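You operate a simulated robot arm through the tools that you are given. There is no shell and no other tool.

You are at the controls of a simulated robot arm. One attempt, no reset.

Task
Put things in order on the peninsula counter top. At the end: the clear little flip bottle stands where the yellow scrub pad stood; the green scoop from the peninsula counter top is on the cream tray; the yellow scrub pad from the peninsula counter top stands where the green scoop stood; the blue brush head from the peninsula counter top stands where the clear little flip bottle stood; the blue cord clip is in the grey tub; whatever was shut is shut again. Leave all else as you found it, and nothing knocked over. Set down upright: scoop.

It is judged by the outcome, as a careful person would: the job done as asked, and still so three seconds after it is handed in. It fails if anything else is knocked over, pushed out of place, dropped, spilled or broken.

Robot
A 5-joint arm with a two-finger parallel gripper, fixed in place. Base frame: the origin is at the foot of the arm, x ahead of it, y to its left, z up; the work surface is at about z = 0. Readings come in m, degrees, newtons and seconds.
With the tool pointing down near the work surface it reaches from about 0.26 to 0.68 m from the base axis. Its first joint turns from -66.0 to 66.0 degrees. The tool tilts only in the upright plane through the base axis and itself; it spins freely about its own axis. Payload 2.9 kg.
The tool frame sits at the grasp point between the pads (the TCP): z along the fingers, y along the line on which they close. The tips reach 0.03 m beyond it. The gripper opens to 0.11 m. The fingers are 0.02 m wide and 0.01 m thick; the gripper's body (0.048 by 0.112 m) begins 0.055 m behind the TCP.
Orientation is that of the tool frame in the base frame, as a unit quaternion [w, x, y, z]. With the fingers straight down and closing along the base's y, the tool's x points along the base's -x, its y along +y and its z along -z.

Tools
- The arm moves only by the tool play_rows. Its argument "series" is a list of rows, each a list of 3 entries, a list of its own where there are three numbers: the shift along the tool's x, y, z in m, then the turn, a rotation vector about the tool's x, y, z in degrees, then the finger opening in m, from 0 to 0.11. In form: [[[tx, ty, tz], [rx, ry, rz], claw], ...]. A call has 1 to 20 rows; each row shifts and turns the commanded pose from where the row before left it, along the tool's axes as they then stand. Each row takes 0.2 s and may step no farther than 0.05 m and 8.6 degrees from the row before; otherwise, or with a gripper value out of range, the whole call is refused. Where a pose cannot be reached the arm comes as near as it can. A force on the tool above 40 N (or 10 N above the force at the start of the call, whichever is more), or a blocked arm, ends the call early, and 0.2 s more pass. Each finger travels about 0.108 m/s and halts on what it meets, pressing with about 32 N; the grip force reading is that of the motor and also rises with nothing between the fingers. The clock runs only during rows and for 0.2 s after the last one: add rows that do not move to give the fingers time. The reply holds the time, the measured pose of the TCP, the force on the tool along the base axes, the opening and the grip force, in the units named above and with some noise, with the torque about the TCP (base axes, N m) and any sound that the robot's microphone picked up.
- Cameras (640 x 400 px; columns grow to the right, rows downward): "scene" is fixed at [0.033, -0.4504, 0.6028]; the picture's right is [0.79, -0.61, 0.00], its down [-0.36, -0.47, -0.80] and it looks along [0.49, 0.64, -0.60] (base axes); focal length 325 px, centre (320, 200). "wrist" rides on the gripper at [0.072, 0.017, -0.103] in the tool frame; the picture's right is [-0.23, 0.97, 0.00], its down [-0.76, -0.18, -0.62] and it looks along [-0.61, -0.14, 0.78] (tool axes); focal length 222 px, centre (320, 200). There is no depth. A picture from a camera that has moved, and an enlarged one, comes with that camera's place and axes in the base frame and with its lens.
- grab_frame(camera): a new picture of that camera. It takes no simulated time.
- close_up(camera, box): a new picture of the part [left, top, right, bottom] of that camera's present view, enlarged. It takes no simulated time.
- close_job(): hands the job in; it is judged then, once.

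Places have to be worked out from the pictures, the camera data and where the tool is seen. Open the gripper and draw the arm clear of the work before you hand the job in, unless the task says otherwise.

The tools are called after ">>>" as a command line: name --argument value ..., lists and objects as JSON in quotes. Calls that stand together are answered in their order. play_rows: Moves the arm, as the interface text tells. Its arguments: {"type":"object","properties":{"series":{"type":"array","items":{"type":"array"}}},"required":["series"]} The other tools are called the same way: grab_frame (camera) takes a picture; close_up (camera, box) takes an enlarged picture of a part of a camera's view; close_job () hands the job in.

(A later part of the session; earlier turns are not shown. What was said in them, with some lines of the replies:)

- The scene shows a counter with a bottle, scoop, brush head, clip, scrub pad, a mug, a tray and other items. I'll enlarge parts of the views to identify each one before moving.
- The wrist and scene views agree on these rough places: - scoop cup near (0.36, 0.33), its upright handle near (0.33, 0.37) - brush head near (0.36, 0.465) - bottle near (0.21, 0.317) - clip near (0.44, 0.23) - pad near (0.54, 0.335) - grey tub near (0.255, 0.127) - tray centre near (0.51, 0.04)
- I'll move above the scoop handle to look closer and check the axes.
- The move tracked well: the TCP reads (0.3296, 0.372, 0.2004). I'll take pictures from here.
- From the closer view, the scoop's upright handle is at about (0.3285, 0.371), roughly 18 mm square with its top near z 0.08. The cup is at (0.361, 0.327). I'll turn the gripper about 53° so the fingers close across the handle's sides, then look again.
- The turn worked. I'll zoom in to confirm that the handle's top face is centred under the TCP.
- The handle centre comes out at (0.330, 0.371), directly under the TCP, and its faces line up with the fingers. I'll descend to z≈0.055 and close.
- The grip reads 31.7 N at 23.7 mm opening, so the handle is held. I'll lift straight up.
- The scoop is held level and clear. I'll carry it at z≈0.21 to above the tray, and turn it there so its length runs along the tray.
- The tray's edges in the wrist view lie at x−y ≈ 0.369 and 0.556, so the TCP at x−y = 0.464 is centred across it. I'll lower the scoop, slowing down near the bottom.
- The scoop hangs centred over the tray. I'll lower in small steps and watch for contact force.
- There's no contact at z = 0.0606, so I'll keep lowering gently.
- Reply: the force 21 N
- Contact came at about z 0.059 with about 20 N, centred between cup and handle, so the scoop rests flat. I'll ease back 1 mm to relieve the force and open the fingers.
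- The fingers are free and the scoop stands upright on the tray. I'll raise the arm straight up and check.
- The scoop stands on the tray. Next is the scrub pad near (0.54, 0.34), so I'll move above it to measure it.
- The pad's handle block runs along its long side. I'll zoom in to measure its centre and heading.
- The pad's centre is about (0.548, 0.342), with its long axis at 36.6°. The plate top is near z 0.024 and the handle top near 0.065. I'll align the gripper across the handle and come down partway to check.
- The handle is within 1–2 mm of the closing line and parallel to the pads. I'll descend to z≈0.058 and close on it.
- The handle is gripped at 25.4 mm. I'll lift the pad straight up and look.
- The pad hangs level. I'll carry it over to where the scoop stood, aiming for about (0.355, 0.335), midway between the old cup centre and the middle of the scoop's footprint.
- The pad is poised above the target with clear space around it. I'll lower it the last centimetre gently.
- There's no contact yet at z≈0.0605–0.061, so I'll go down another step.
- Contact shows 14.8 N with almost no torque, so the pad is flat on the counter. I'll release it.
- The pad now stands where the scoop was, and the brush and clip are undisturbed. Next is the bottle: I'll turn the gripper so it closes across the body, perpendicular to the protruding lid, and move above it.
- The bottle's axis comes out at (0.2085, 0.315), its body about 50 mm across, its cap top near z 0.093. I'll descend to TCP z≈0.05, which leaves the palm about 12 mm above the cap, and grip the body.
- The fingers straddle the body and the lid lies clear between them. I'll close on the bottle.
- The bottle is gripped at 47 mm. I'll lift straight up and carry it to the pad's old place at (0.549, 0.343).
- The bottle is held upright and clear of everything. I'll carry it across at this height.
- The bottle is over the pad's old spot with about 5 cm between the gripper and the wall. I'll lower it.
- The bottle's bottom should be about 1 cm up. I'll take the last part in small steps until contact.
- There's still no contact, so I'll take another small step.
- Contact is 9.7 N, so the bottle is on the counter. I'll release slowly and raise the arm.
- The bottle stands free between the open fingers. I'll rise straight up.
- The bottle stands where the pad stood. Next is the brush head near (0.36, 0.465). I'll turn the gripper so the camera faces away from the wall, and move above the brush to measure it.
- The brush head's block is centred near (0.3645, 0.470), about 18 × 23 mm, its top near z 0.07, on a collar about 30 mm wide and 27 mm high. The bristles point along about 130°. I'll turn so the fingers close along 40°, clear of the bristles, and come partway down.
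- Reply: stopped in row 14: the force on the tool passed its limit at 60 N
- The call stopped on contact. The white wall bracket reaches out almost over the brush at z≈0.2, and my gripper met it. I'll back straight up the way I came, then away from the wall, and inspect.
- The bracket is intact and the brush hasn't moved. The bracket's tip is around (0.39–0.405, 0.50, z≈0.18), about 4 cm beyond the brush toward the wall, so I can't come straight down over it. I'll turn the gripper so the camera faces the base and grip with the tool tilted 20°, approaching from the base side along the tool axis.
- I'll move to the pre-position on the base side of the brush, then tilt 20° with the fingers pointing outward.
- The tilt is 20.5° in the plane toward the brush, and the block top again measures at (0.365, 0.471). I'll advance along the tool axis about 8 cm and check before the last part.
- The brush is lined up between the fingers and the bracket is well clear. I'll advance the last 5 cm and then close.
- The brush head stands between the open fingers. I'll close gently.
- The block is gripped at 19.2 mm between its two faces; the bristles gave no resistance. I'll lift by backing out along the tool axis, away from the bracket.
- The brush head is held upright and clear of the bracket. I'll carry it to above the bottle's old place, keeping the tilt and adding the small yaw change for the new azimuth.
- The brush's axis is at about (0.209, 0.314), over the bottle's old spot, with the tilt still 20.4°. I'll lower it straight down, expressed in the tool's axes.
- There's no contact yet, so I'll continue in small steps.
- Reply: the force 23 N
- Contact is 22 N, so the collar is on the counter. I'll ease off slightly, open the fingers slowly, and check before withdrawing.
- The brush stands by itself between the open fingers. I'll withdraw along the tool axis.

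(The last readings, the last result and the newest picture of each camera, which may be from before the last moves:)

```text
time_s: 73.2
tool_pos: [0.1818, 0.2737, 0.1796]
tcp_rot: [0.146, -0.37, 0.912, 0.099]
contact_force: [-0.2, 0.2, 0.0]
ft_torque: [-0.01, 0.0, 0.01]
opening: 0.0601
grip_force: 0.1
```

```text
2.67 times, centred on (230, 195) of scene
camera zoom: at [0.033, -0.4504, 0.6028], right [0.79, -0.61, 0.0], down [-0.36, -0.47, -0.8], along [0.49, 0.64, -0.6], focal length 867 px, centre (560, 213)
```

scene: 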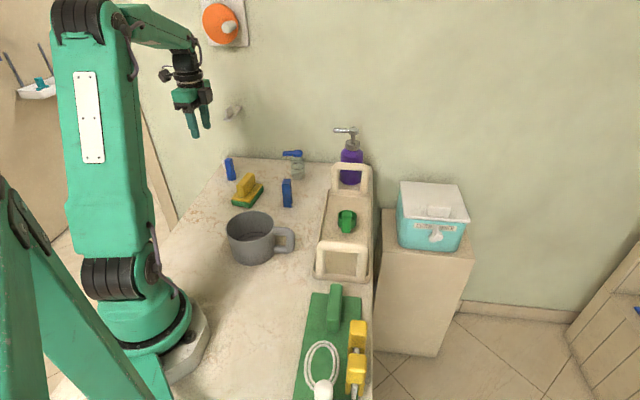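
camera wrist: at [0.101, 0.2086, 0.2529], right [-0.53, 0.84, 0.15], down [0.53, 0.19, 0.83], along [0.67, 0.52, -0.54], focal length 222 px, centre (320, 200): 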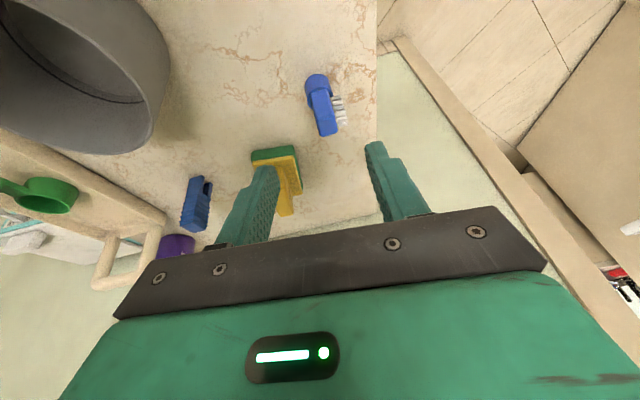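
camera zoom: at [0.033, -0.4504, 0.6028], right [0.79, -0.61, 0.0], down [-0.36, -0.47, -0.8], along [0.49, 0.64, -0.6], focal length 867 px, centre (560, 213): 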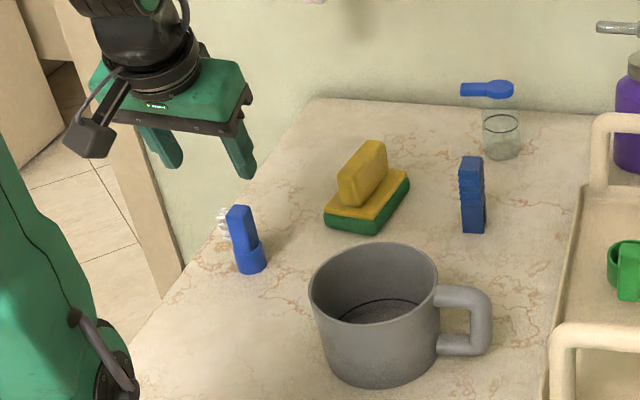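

The brush head stands upright in the bottle's old place. Next is the clip: I'll straighten the tool and move above it for a close look.

>>> play_rows --series '[[[0, 0, 0], [1.45, 6.64, 0], 0.07], [[0, 0, 0], [1.45, 6.64, 0], 0.07], [[0, 0, 0], [1.45, 6.64, 0], 0.07], [[0, 0, -0.02], [0, 0, 0], 0.07], [[-0.0234, -0.0352, -0.0033], [0, 0, 0], 0.07], [[-0.0234, -0.0352, -0.0033], [0, 0, 0], 0.07], [[-0.0234, -0.0352, -0.0033], [0, 0, 0], 0.07], [[-0.0234, -0.0352, -0.0033], [0, 0, 0], 0.07], [[-0.0234, -0.0352, -0.0033], [0, 0, 0], 0.07], [[-0.0234, -0.0352, -0.0033], [0, 0, 0], 0.07], [[0, 0, 0], [0, 0, 0], 0.07]]'

>>> grab_frame --camera "wrist"

>>> close_up --camera "wrist" --box '[240, 60, 400, 200]'

>>> close_up --camera "scene" --box '[250, 160, 330, 240]'

```text
time_s: 75.6
tool_pos: [0.4309, 0.2203, 0.2207]
tcp_rot: [0.001, -0.375, 0.927, 0.001]
contact_force: [-0.2, 0.4, -0.4]
ft_torque: [-0.06, -0.01, -0.02]
opening: 0.0698
grip_force: 0.1
```

```text
taken
camera wrist: at [0.3658, 0.1813, 0.3236], right [-0.51, 0.86, 0.0], down [0.67, 0.4, 0.62], along [0.54, 0.32, -0.78], focal length 222 px, centre (320, 200)
```

wrist: 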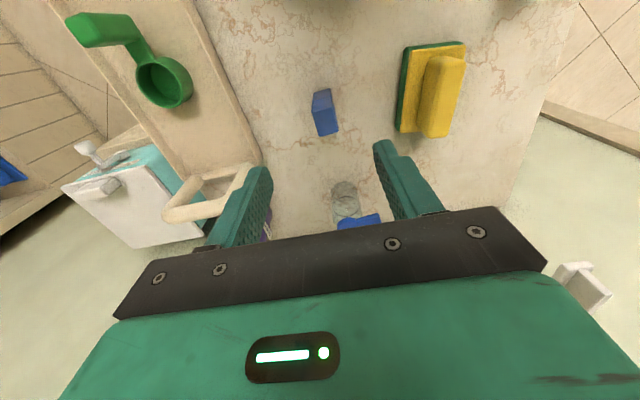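

```text
2.86 times, centred on (320, 130) of wrist
camera zoom: at [0.3658, 0.1813, 0.3236], right [-0.51, 0.86, 0.0], down [0.67, 0.4, 0.62], along [0.54, 0.32, -0.78], focal length 635 px, centre (320, 400)
```

zoom: 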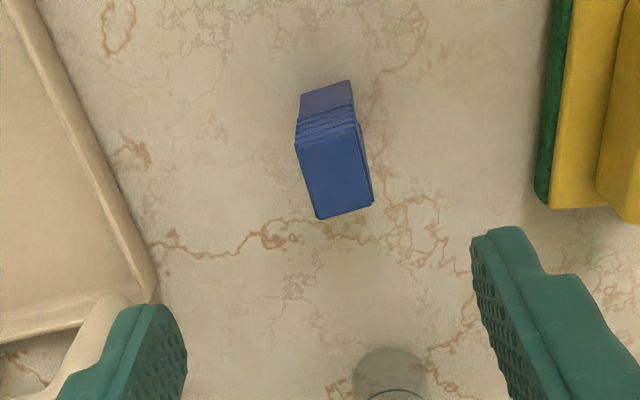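

```text
5.00 times, centred on (290, 200) of scene
camera zoom: at [0.033, -0.4504, 0.6028], right [0.79, -0.61, 0.0], down [-0.36, -0.47, -0.8], along [0.49, 0.64, -0.6], focal length 1626 px, centre (470, 200)
```

zoom: 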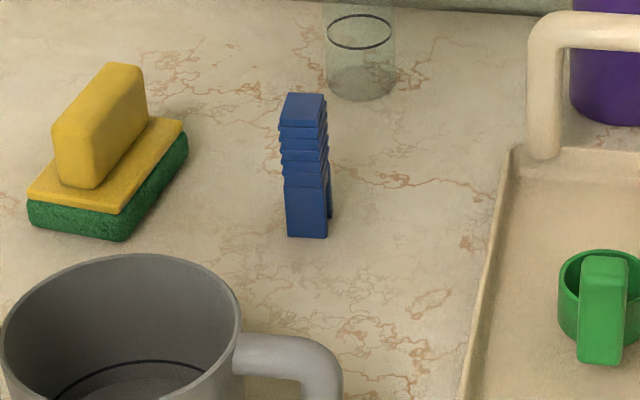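

The clip's top is centred at about (0.435, 0.229), about 24 × 28 mm, with its top near z 0.083, and the fingers are already parallel to its sides. I'll descend and grip it at z≈0.055.

>>> play_rows --series '[[[-0.0086, 0.003, 0.04], [0, 0, 0], 0.06], [[0, 0, 0.04], [0, 0, 0], 0.06], [[0, 0, 0.04], [0, 0, 0], 0.06], [[0, 0, 0.03], [0, 0, 0], 0.06], [[0, 0, 0.0157], [0, 0, 0], 0.06], [[0, 0, 0], [0, 0, 0], 0.06]]'

>>> close_up --camera "scene" --box '[230, 120, 350, 240]'

>>> grab_frame --camera "wrist"

```text
time_s: 77.0
tool_pos: [0.4335, 0.2286, 0.0547]
tcp_rot: [0.0, -0.375, 0.927, 0.0]
contact_force: [0.0, 0.2, 0.4]
ft_torque: [0.01, -0.04, 0.01]
opening: 0.06
grip_force: 0.1
```

```text
3.33 times, centred on (290, 180) of scene
camera zoom: at [0.033, -0.4504, 0.6028], right [0.79, -0.61, 0.0], down [-0.36, -0.47, -0.8], along [0.49, 0.64, -0.6], focal length 1084 px, centre (420, 267)
```

zoom: 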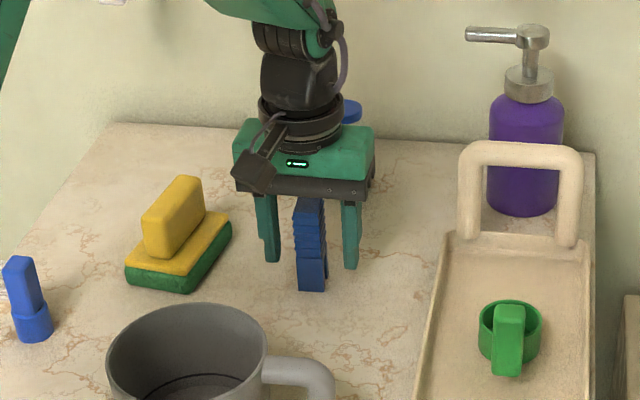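

```text
taken
camera wrist: at [0.37, 0.1892, 0.1571], right [-0.51, 0.86, 0.0], down [0.67, 0.4, 0.62], along [0.54, 0.32, -0.78], focal length 222 px, centre (320, 200)
```

wrist: 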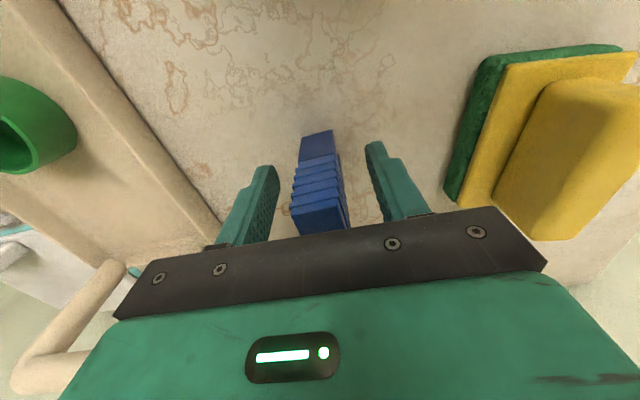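

The clip is centred between the fingers. I'll close and then lift.

>>> play_rows --series '[[[0, 0, 0], [0, 0, 0], 0.045], [[0, 0, 0], [0, 0, 0], 0.03], [[0, 0, 0], [0, 0, 0], 0.015], [[0, 0, 0], [0, 0, 0], 0.01], [[0, 0, 0], [0, 0, 0], 0.01]]'

>>> play_rows --series '[[[0, 0, -0.01], [0, 0, 0], 0.01], [[0, 0, -0.03], [0, 0, 0], 0.01], [[0, 0, -0.04], [0, 0, 0], 0.01], [[0, 0, -0.04], [0, 0, 0], 0.01], [[0, 0, -0.04], [0, 0, 0], 0.01], [[0, 0, -0.02], [0, 0, 0], 0.01], [[0, 0, 0], [0, 0, 0], 0.01]]'

>>> close_up --camera "scene" --box '[210, 60, 370, 270]'

```text
time_s: 78.2
tool_pos: [0.4338, 0.2275, 0.0537]
tcp_rot: [0.0, -0.375, 0.927, -0.001]
contact_force: [0.0, 0.5, 0.3]
ft_torque: [0.01, -0.01, 0.0]
opening: 0.0235
grip_force: 32.3
```

```text
time_s: 79.8
tool_pos: [0.4336, 0.2279, 0.2338]
tcp_rot: [0.001, -0.376, 0.927, 0.0]
contact_force: [-0.4, -1.0, -0.3]
ft_torque: [0.02, 0.04, -0.02]
opening: 0.0236
grip_force: 32.3
```

```text
1.90 times, centred on (290, 165) of scene
camera zoom: at [0.033, -0.4504, 0.6028], right [0.79, -0.61, 0.0], down [-0.36, -0.47, -0.8], along [0.49, 0.64, -0.6], focal length 620 px, centre (377, 267)
```

zoom: 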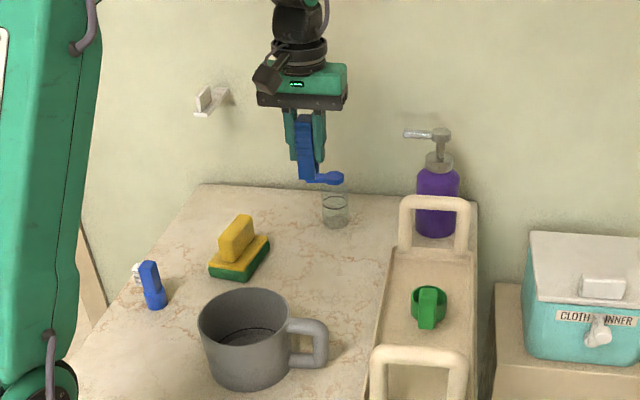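

The clip is held. Before moving over the grey tub, which is close to the base, I'll turn the gripper 90° so the camera is beside the arm rather than under it.

>>> play_rows --series '[[[0, 0, 0], [0, 0, 8.2], 0.01], [[0, 0, 0], [0, 0, 8.2], 0.01], [[0, 0, 0], [0, 0, 8.2], 0.01], [[0, 0, 0], [0, 0, 8.2], 0.01], [[0, 0, 0], [0, 0, 8.2], 0.01], [[0, 0, 0], [0, 0, 8.2], 0.01], [[0, 0, 0], [0, 0, 8.2], 0.01], [[0, 0, 0], [0, 0, 8.2], 0.01], [[0, 0, 0], [0, 0, 8.2], 0.01], [[0, 0, 0], [0, 0, 8.2], 0.01], [[0, 0, 0], [0, 0, 8.0], 0.01], [[0.0099, -0.0393, 0], [0, 0, 0], 0.01], [[0.0099, -0.0393, 0], [0, 0, 0], 0.01], [[0.0099, -0.0393, 0], [0, 0, 0], 0.01], [[0.0099, -0.0393, 0], [0, 0, 0], 0.01], [[0.0099, -0.0393, 0], [0, 0, 0], 0.01], [[0, 0, 0], [0, 0, 0], 0.01]]'

>>> grab_frame --camera "wrist"

>>> grab_frame --camera "scene"

>>> close_up --camera "scene" --box '[190, 90, 330, 290]'

```text
time_s: 83.4
tool_pos: [0.2574, 0.1281, 0.233]
tcp_rot: [0.001, 0.391, 0.921, 0.002]
contact_force: [0.4, -0.1, -0.5]
ft_torque: [0.01, -0.03, 0.02]
opening: 0.0235
grip_force: 31.5
```

```text
taken
camera wrist: at [0.2189, 0.1908, 0.3375], right [0.86, 0.51, 0.0], down [0.4, -0.67, 0.62], along [0.32, -0.53, -0.78], focal length 222 px, centre (320, 200)
```

wrist: 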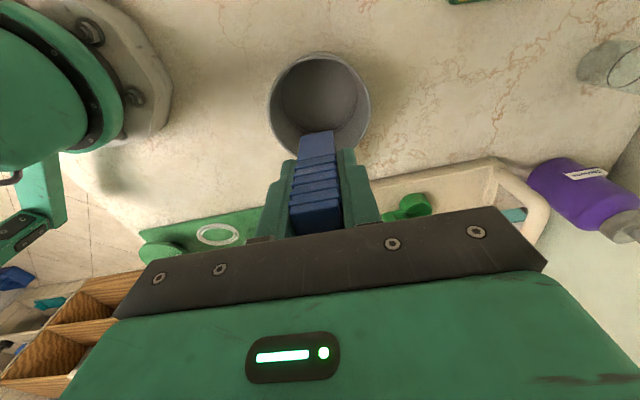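

```text
taken
```

scene: 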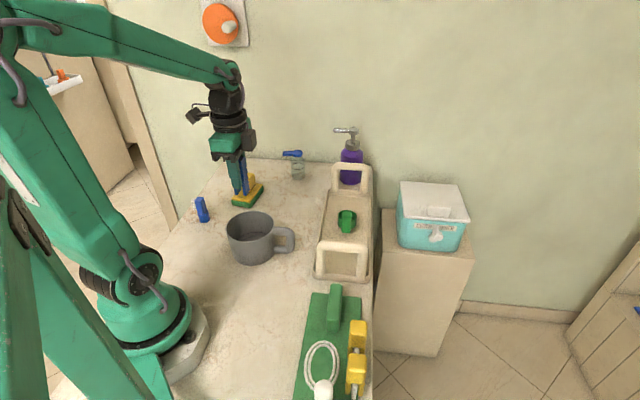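

```text
2.00 times, centred on (260, 190) of scene
camera zoom: at [0.0329, -0.4504, 0.6028], right [0.79, -0.61, 0.0], down [-0.36, -0.47, -0.8], along [0.49, 0.64, -0.6], focal length 650 px, centre (440, 220)
```

zoom: 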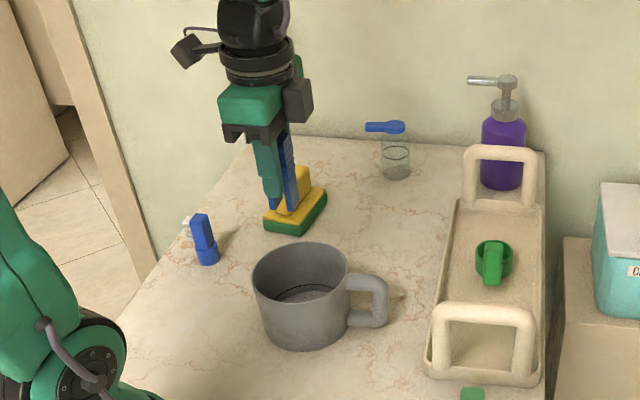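

The tub's opening is visible just beyond the clip. I'll zoom in to measure its rim centre.

>>> close_up --camera "wrist" --box '[240, 30, 400, 170]'

>>> close_up --camera "scene" --box '[210, 190, 310, 280]'

```text
2.86 times, centred on (320, 100) of wrist
camera zoom: at [0.2189, 0.1908, 0.3375], right [0.86, 0.51, 0.0], down [0.4, -0.67, 0.62], along [0.32, -0.53, -0.78], focal length 635 px, centre (320, 486)
```

zoom: 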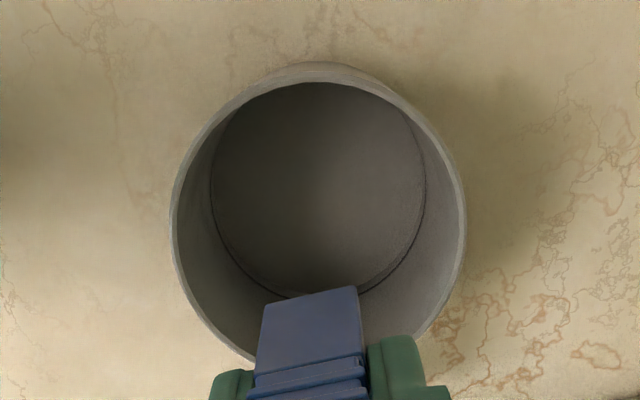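

```text
4.44 times, centred on (260, 235) of scene
camera zoom: at [0.0329, -0.4504, 0.6028], right [0.79, -0.61, 0.0], down [-0.36, -0.47, -0.8], along [0.49, 0.64, -0.6], focal length 1446 px, centre (587, 44)
```

zoom: 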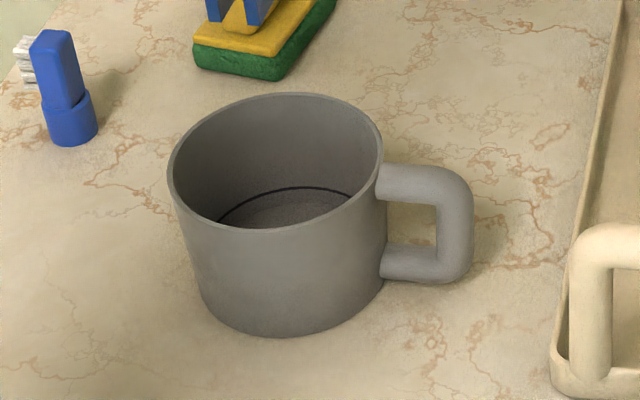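

The tub's rim is centred at about (0.2565, 0.127), radius about 57 mm, rim height about 0.08. The clip is right over its middle. I'll lower it inside.

>>> play_rows --series '[[[0, 0, 0.035], [0, 0, 0], 0.01], [[0, 0, 0.035], [0, 0, 0], 0.01], [[0, 0, 0.035], [0, 0, 0], 0.01], [[0, 0, 0.03], [0, 0, 0], 0.01], [[0, 0, 0.02], [0, 0, 0], 0.01], [[0, 0, 0], [0, 0, 0], 0.01]]'

>>> close_up --camera "scene" --box '[180, 130, 330, 290]'

>>> grab_frame --camera "wrist"

```text
time_s: 84.8
tool_pos: [0.2575, 0.1276, 0.0772]
tcp_rot: [0.0, 0.389, 0.921, 0.001]
contact_force: [-0.3, 0.7, 0.3]
ft_torque: [-0.01, 0.01, -0.02]
opening: 0.0235
grip_force: 32.3
```

```text
2.50 times, centred on (255, 210) of scene
camera zoom: at [0.033, -0.4504, 0.6028], right [0.79, -0.61, 0.0], down [-0.36, -0.47, -0.8], along [0.49, 0.64, -0.6], focal length 813 px, centre (482, 175)
```

zoom: 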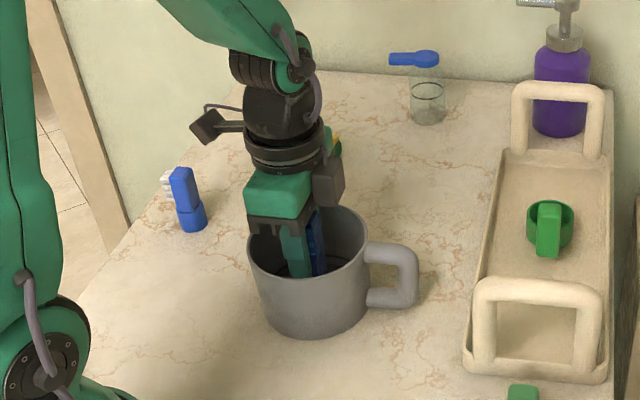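

```text
taken
camera wrist: at [0.2201, 0.1907, 0.1813], right [0.86, 0.51, 0.0], down [0.4, -0.67, 0.62], along [0.32, -0.53, -0.78], focal length 222 px, centre (320, 200)
```

wrist: 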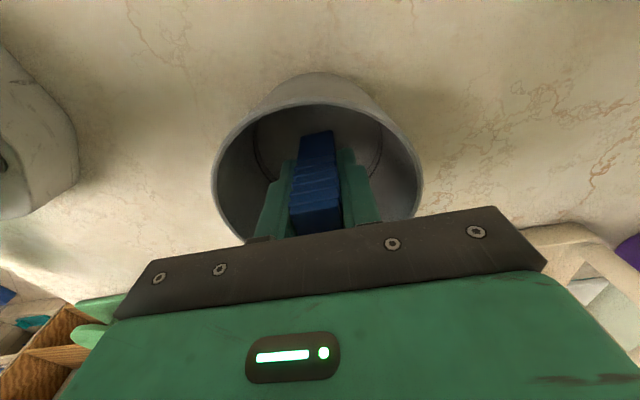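

The clip and fingers are inside the tub, clear of its walls. I'll lower until it touches the bottom.

>>> play_rows --series '[[[0, 0, 0.006], [0, 0, 0], 0.01], [[0, 0, 0.004], [0, 0, 0], 0.01], [[0, 0, 0.002], [0, 0, 0], 0.01], [[0, 0, 0], [0, 0, 0], 0.01]]'

>>> play_rows --series '[[[0, 0, 0.0015], [0, 0, 0], 0.01], [[0, 0, 0.0015], [0, 0, 0], 0.01], [[0, 0, 0], [0, 0, 0], 0.01]]'

```text
time_s: 85.8
tool_pos: [0.2578, 0.127, 0.0662]
tcp_rot: [0.001, 0.39, 0.921, 0.001]
contact_force: [0.7, -0.2, -1.1]
ft_torque: [0.06, 0.0, -0.03]
opening: 0.0234
grip_force: 32.1
```

```text
time_s: 86.6
tool_pos: [0.2589, 0.127, 0.0651]
tcp_rot: [0.0, 0.39, 0.921, 0.001]
contact_force: [0.1, 0.5, -0.1]
ft_torque: [0.02, -0.04, -0.01]
opening: 0.0232
grip_force: 31.8
```

>>> play_rows --series '[[[0, 0, 0.0015], [0, 0, 0], 0.01], [[0, 0, 0], [0, 0, 0], 0.01]]'

>>> play_rows --series '[[[0, 0, 0.0015], [0, 0, 0], 0.01], [[0, 0, 0], [0, 0, 0], 0.01]]'

```text
time_s: 87.2
tool_pos: [0.2586, 0.1281, 0.0624]
tcp_rot: [0.001, 0.39, 0.921, 0.001]
contact_force: [0.1, -1.6, -1.6]
ft_torque: [0.0, -0.02, 0.01]
opening: 0.0233
grip_force: 32.0
```

```text
time_s: 87.8
tool_pos: [0.2593, 0.1274, 0.0615]
tcp_rot: [0.0, 0.39, 0.921, 0.0]
contact_force: [0.1, -0.8, -0.7]
ft_torque: [-0.03, 0.02, 0.0]
opening: 0.0237
grip_force: 32.1
```

There's still no contact; I'll take two more small steps.

>>> play_rows --series '[[[0, 0, 0.0012], [0, 0, 0], 0.01], [[0, 0, 0], [0, 0, 0], 0.01]]'

>>> play_rows --series '[[[0, 0, 0.0012], [0, 0, 0], 0.01], [[0, 0, 0], [0, 0, 0], 0.01]]'

```text
time_s: 88.4
tool_pos: [0.2588, 0.1275, 0.0594]
tcp_rot: [0.0, 0.39, 0.921, 0.001]
contact_force: [-0.5, 0.6, 0.4]
ft_torque: [0.01, 0.0, -0.02]
opening: 0.0233
grip_force: 31.7
```

```text
time_s: 89.0
tool_pos: [0.2586, 0.128, 0.06]
tcp_rot: [0.001, 0.391, 0.921, 0.001]
contact_force: [-4.0, -2.5, 17.8]
ft_torque: [-0.17, 0.23, 0.0]
opening: 0.0234
grip_force: 32.5
```

Contact is 17.8 N, so the clip stands on the tub's floor. I'll release with a modest opening so the fingers don't touch the tub walls, then rise straight up.

>>> play_rows --series '[[[0, 0, -0.0008], [0, 0, 0], 0.01], [[0, 0, 0], [0, 0, 0], 0.027], [[0, 0, 0], [0, 0, 0], 0.035], [[0, 0, 0], [0, 0, 0], 0.045], [[0, 0, 0], [0, 0, 0], 0.045]]'

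>>> play_rows --series '[[[0, 0, -0.01], [0, 0, 0], 0.045], [[0, 0, -0.025], [0, 0, 0], 0.045], [[0, 0, -0.035], [0, 0, 0], 0.045], [[0, 0, -0.04], [0, 0, 0], 0.045], [[0, 0, -0.04], [0, 0, 0], 0.045], [[0, 0, -0.04], [0, 0, 0], 0.045], [[0, 0, 0], [0, 0, 0], 0.045]]'

>>> grab_frame --camera "wrist"

>>> grab_frame --camera "scene"

>>> close_up --camera "scene" --box '[180, 140, 330, 280]'

```text
time_s: 90.2
tool_pos: [0.2586, 0.127, 0.0597]
tcp_rot: [0.001, 0.39, 0.921, 0.0]
contact_force: [-0.8, 0.1, 0.4]
ft_torque: [-0.04, -0.01, 0.01]
opening: 0.0449
grip_force: 0.0
```

```text
time_s: 91.8
tool_pos: [0.2582, 0.1271, 0.25]
tcp_rot: [0.0, 0.39, 0.921, 0.001]
contact_force: [-0.7, -0.3, -0.7]
ft_torque: [0.01, -0.02, -0.01]
opening: 0.045
grip_force: 0.1
```

```text
taken
camera wrist: at [0.2197, 0.1911, 0.3539], right [0.86, 0.51, 0.0], down [0.4, -0.67, 0.62], along [0.32, -0.53, -0.78], focal length 222 px, centre (320, 200)
```

wrist: 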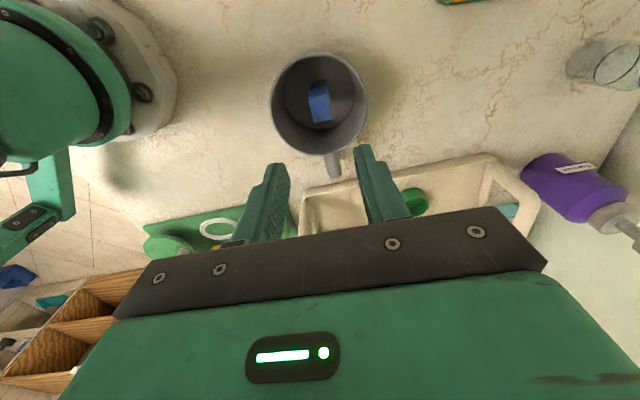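

```text
taken
```

scene: 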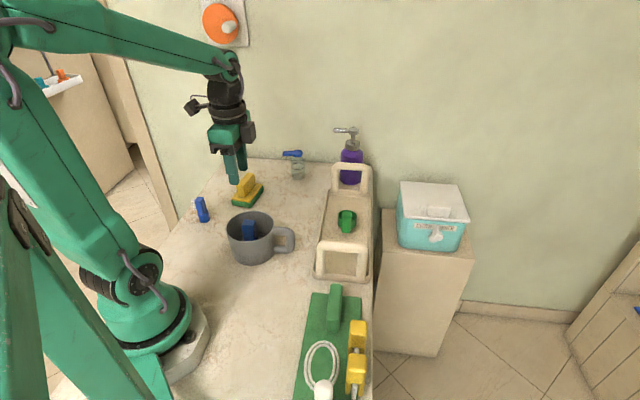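

```text
2.86 times, centred on (255, 210) of scene
camera zoom: at [0.033, -0.4504, 0.6028], right [0.79, -0.61, 0.0], down [-0.36, -0.47, -0.8], along [0.49, 0.64, -0.6], focal length 929 px, centre (506, 171)
```

zoom: 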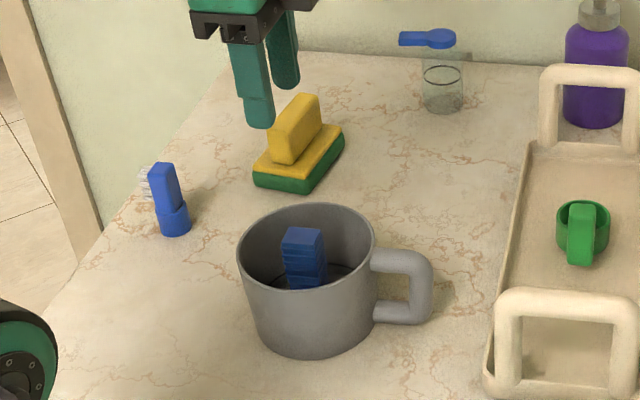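

The clip stands inside the grey tub, and every other item looks upright and in place. I'll open the gripper and draw the arm up to about its starting position, then do a last check.

>>> play_rows --series '[[[0, 0, -0.04], [0, 0, 0], 0.08], [[0, 0, -0.04], [0, 0, 0], 0.11], [[0.0271, 0.0248, -0.003], [0, 0, 0], 0.11], [[0.0271, 0.0248, -0.003], [0, 0, 0], 0.11], [[0.0271, 0.0248, -0.003], [0, 0, 0], 0.11], [[0.0271, 0.0248, -0.003], [0, 0, 0], 0.11], [[0, 0, 0], [0, 0, 0], 0.11], [[0, 0, 0], [0, 0, 0], 0.11]]'

>>> grab_frame --camera "scene"

>>> close_up --camera "scene" --box '[180, 130, 330, 280]'

>>> grab_frame --camera "wrist"

```text
time_s: 93.6
tool_pos: [0.2534, 0.2751, 0.341]
tcp_rot: [0.0, 0.39, 0.921, 0.0]
contact_force: [0.2, -0.6, -0.8]
ft_torque: [0.01, 0.04, 0.02]
opening: 0.1102
grip_force: 0.0
```

```text
taken
```

scene: 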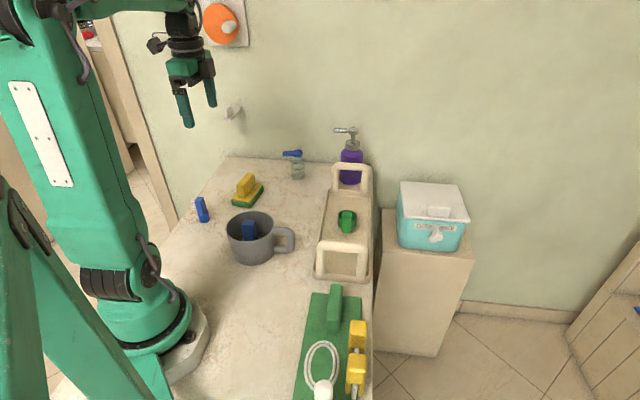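

```text
2.67 times, centred on (255, 205) of scene
camera zoom: at [0.033, -0.4504, 0.6028], right [0.79, -0.61, 0.0], down [-0.36, -0.47, -0.8], along [0.49, 0.64, -0.6], focal length 867 px, centre (493, 187)
```

zoom: 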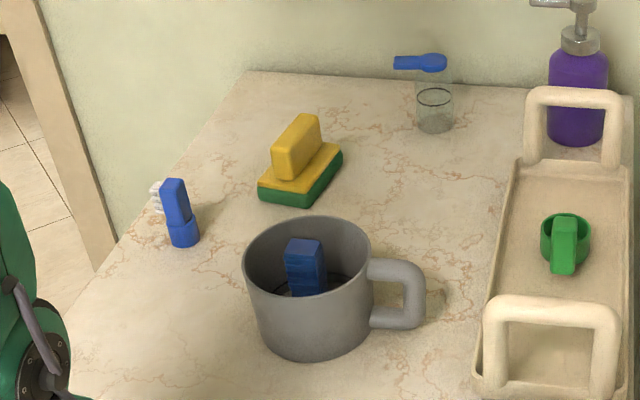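

```text
taken
camera wrist: at [0.215, 0.3382, 0.444], right [0.86, 0.51, 0.0], down [0.4, -0.67, 0.62], along [0.32, -0.53, -0.78], focal length 222 px, centre (320, 200)
```

wrist: 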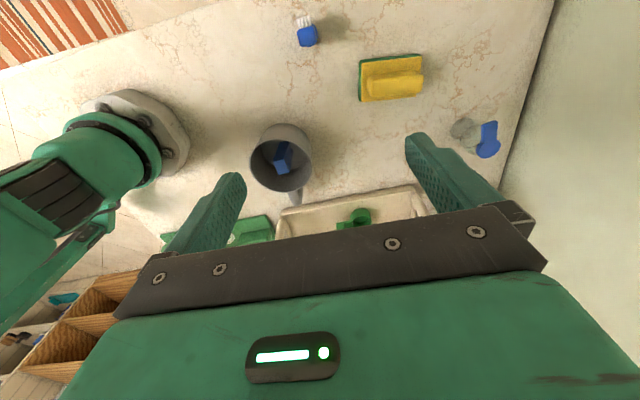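

The final pictures show:
- the scoop upright on the cream tray
- the pad in the scoop's old place
- the bottle in the pad's old place
- the brush head in the bottle's old place
- the clip in the grey tub

The wall bracket I touched and everything else look unchanged, nothing was opened, and the arm is clear with the gripper open, so I'm handing in.

>>> close_job

```text
The job is handed in.
```

The counter is arranged as you asked, and I've handed the job in. I don't have the judge's result, but the last pictures show everything in place and upright:

- **Scoop:** it stands upright in the middle of the cream tray.
- **Scrub pad:** it stands where the scoop stood.
- **Flip bottle:** it stands where the pad stood.
- **Brush head:** it stands where the bottle stood, within about 5 mm as best I can measure.
- **Cord clip:** it stands inside the grey tub.

**Contact with the wall bracket:** on my first try for the brush head, the gripper bumped the white wall bracket above it, and the arm stopped at about 60 N. I backed off and came in again with the tool tilted. In the pictures taken afterwards, the bracket looks undamaged and in its original place.

I opened nothing, so whatever was shut is still shut. The arm is back near its starting position with the gripper open.
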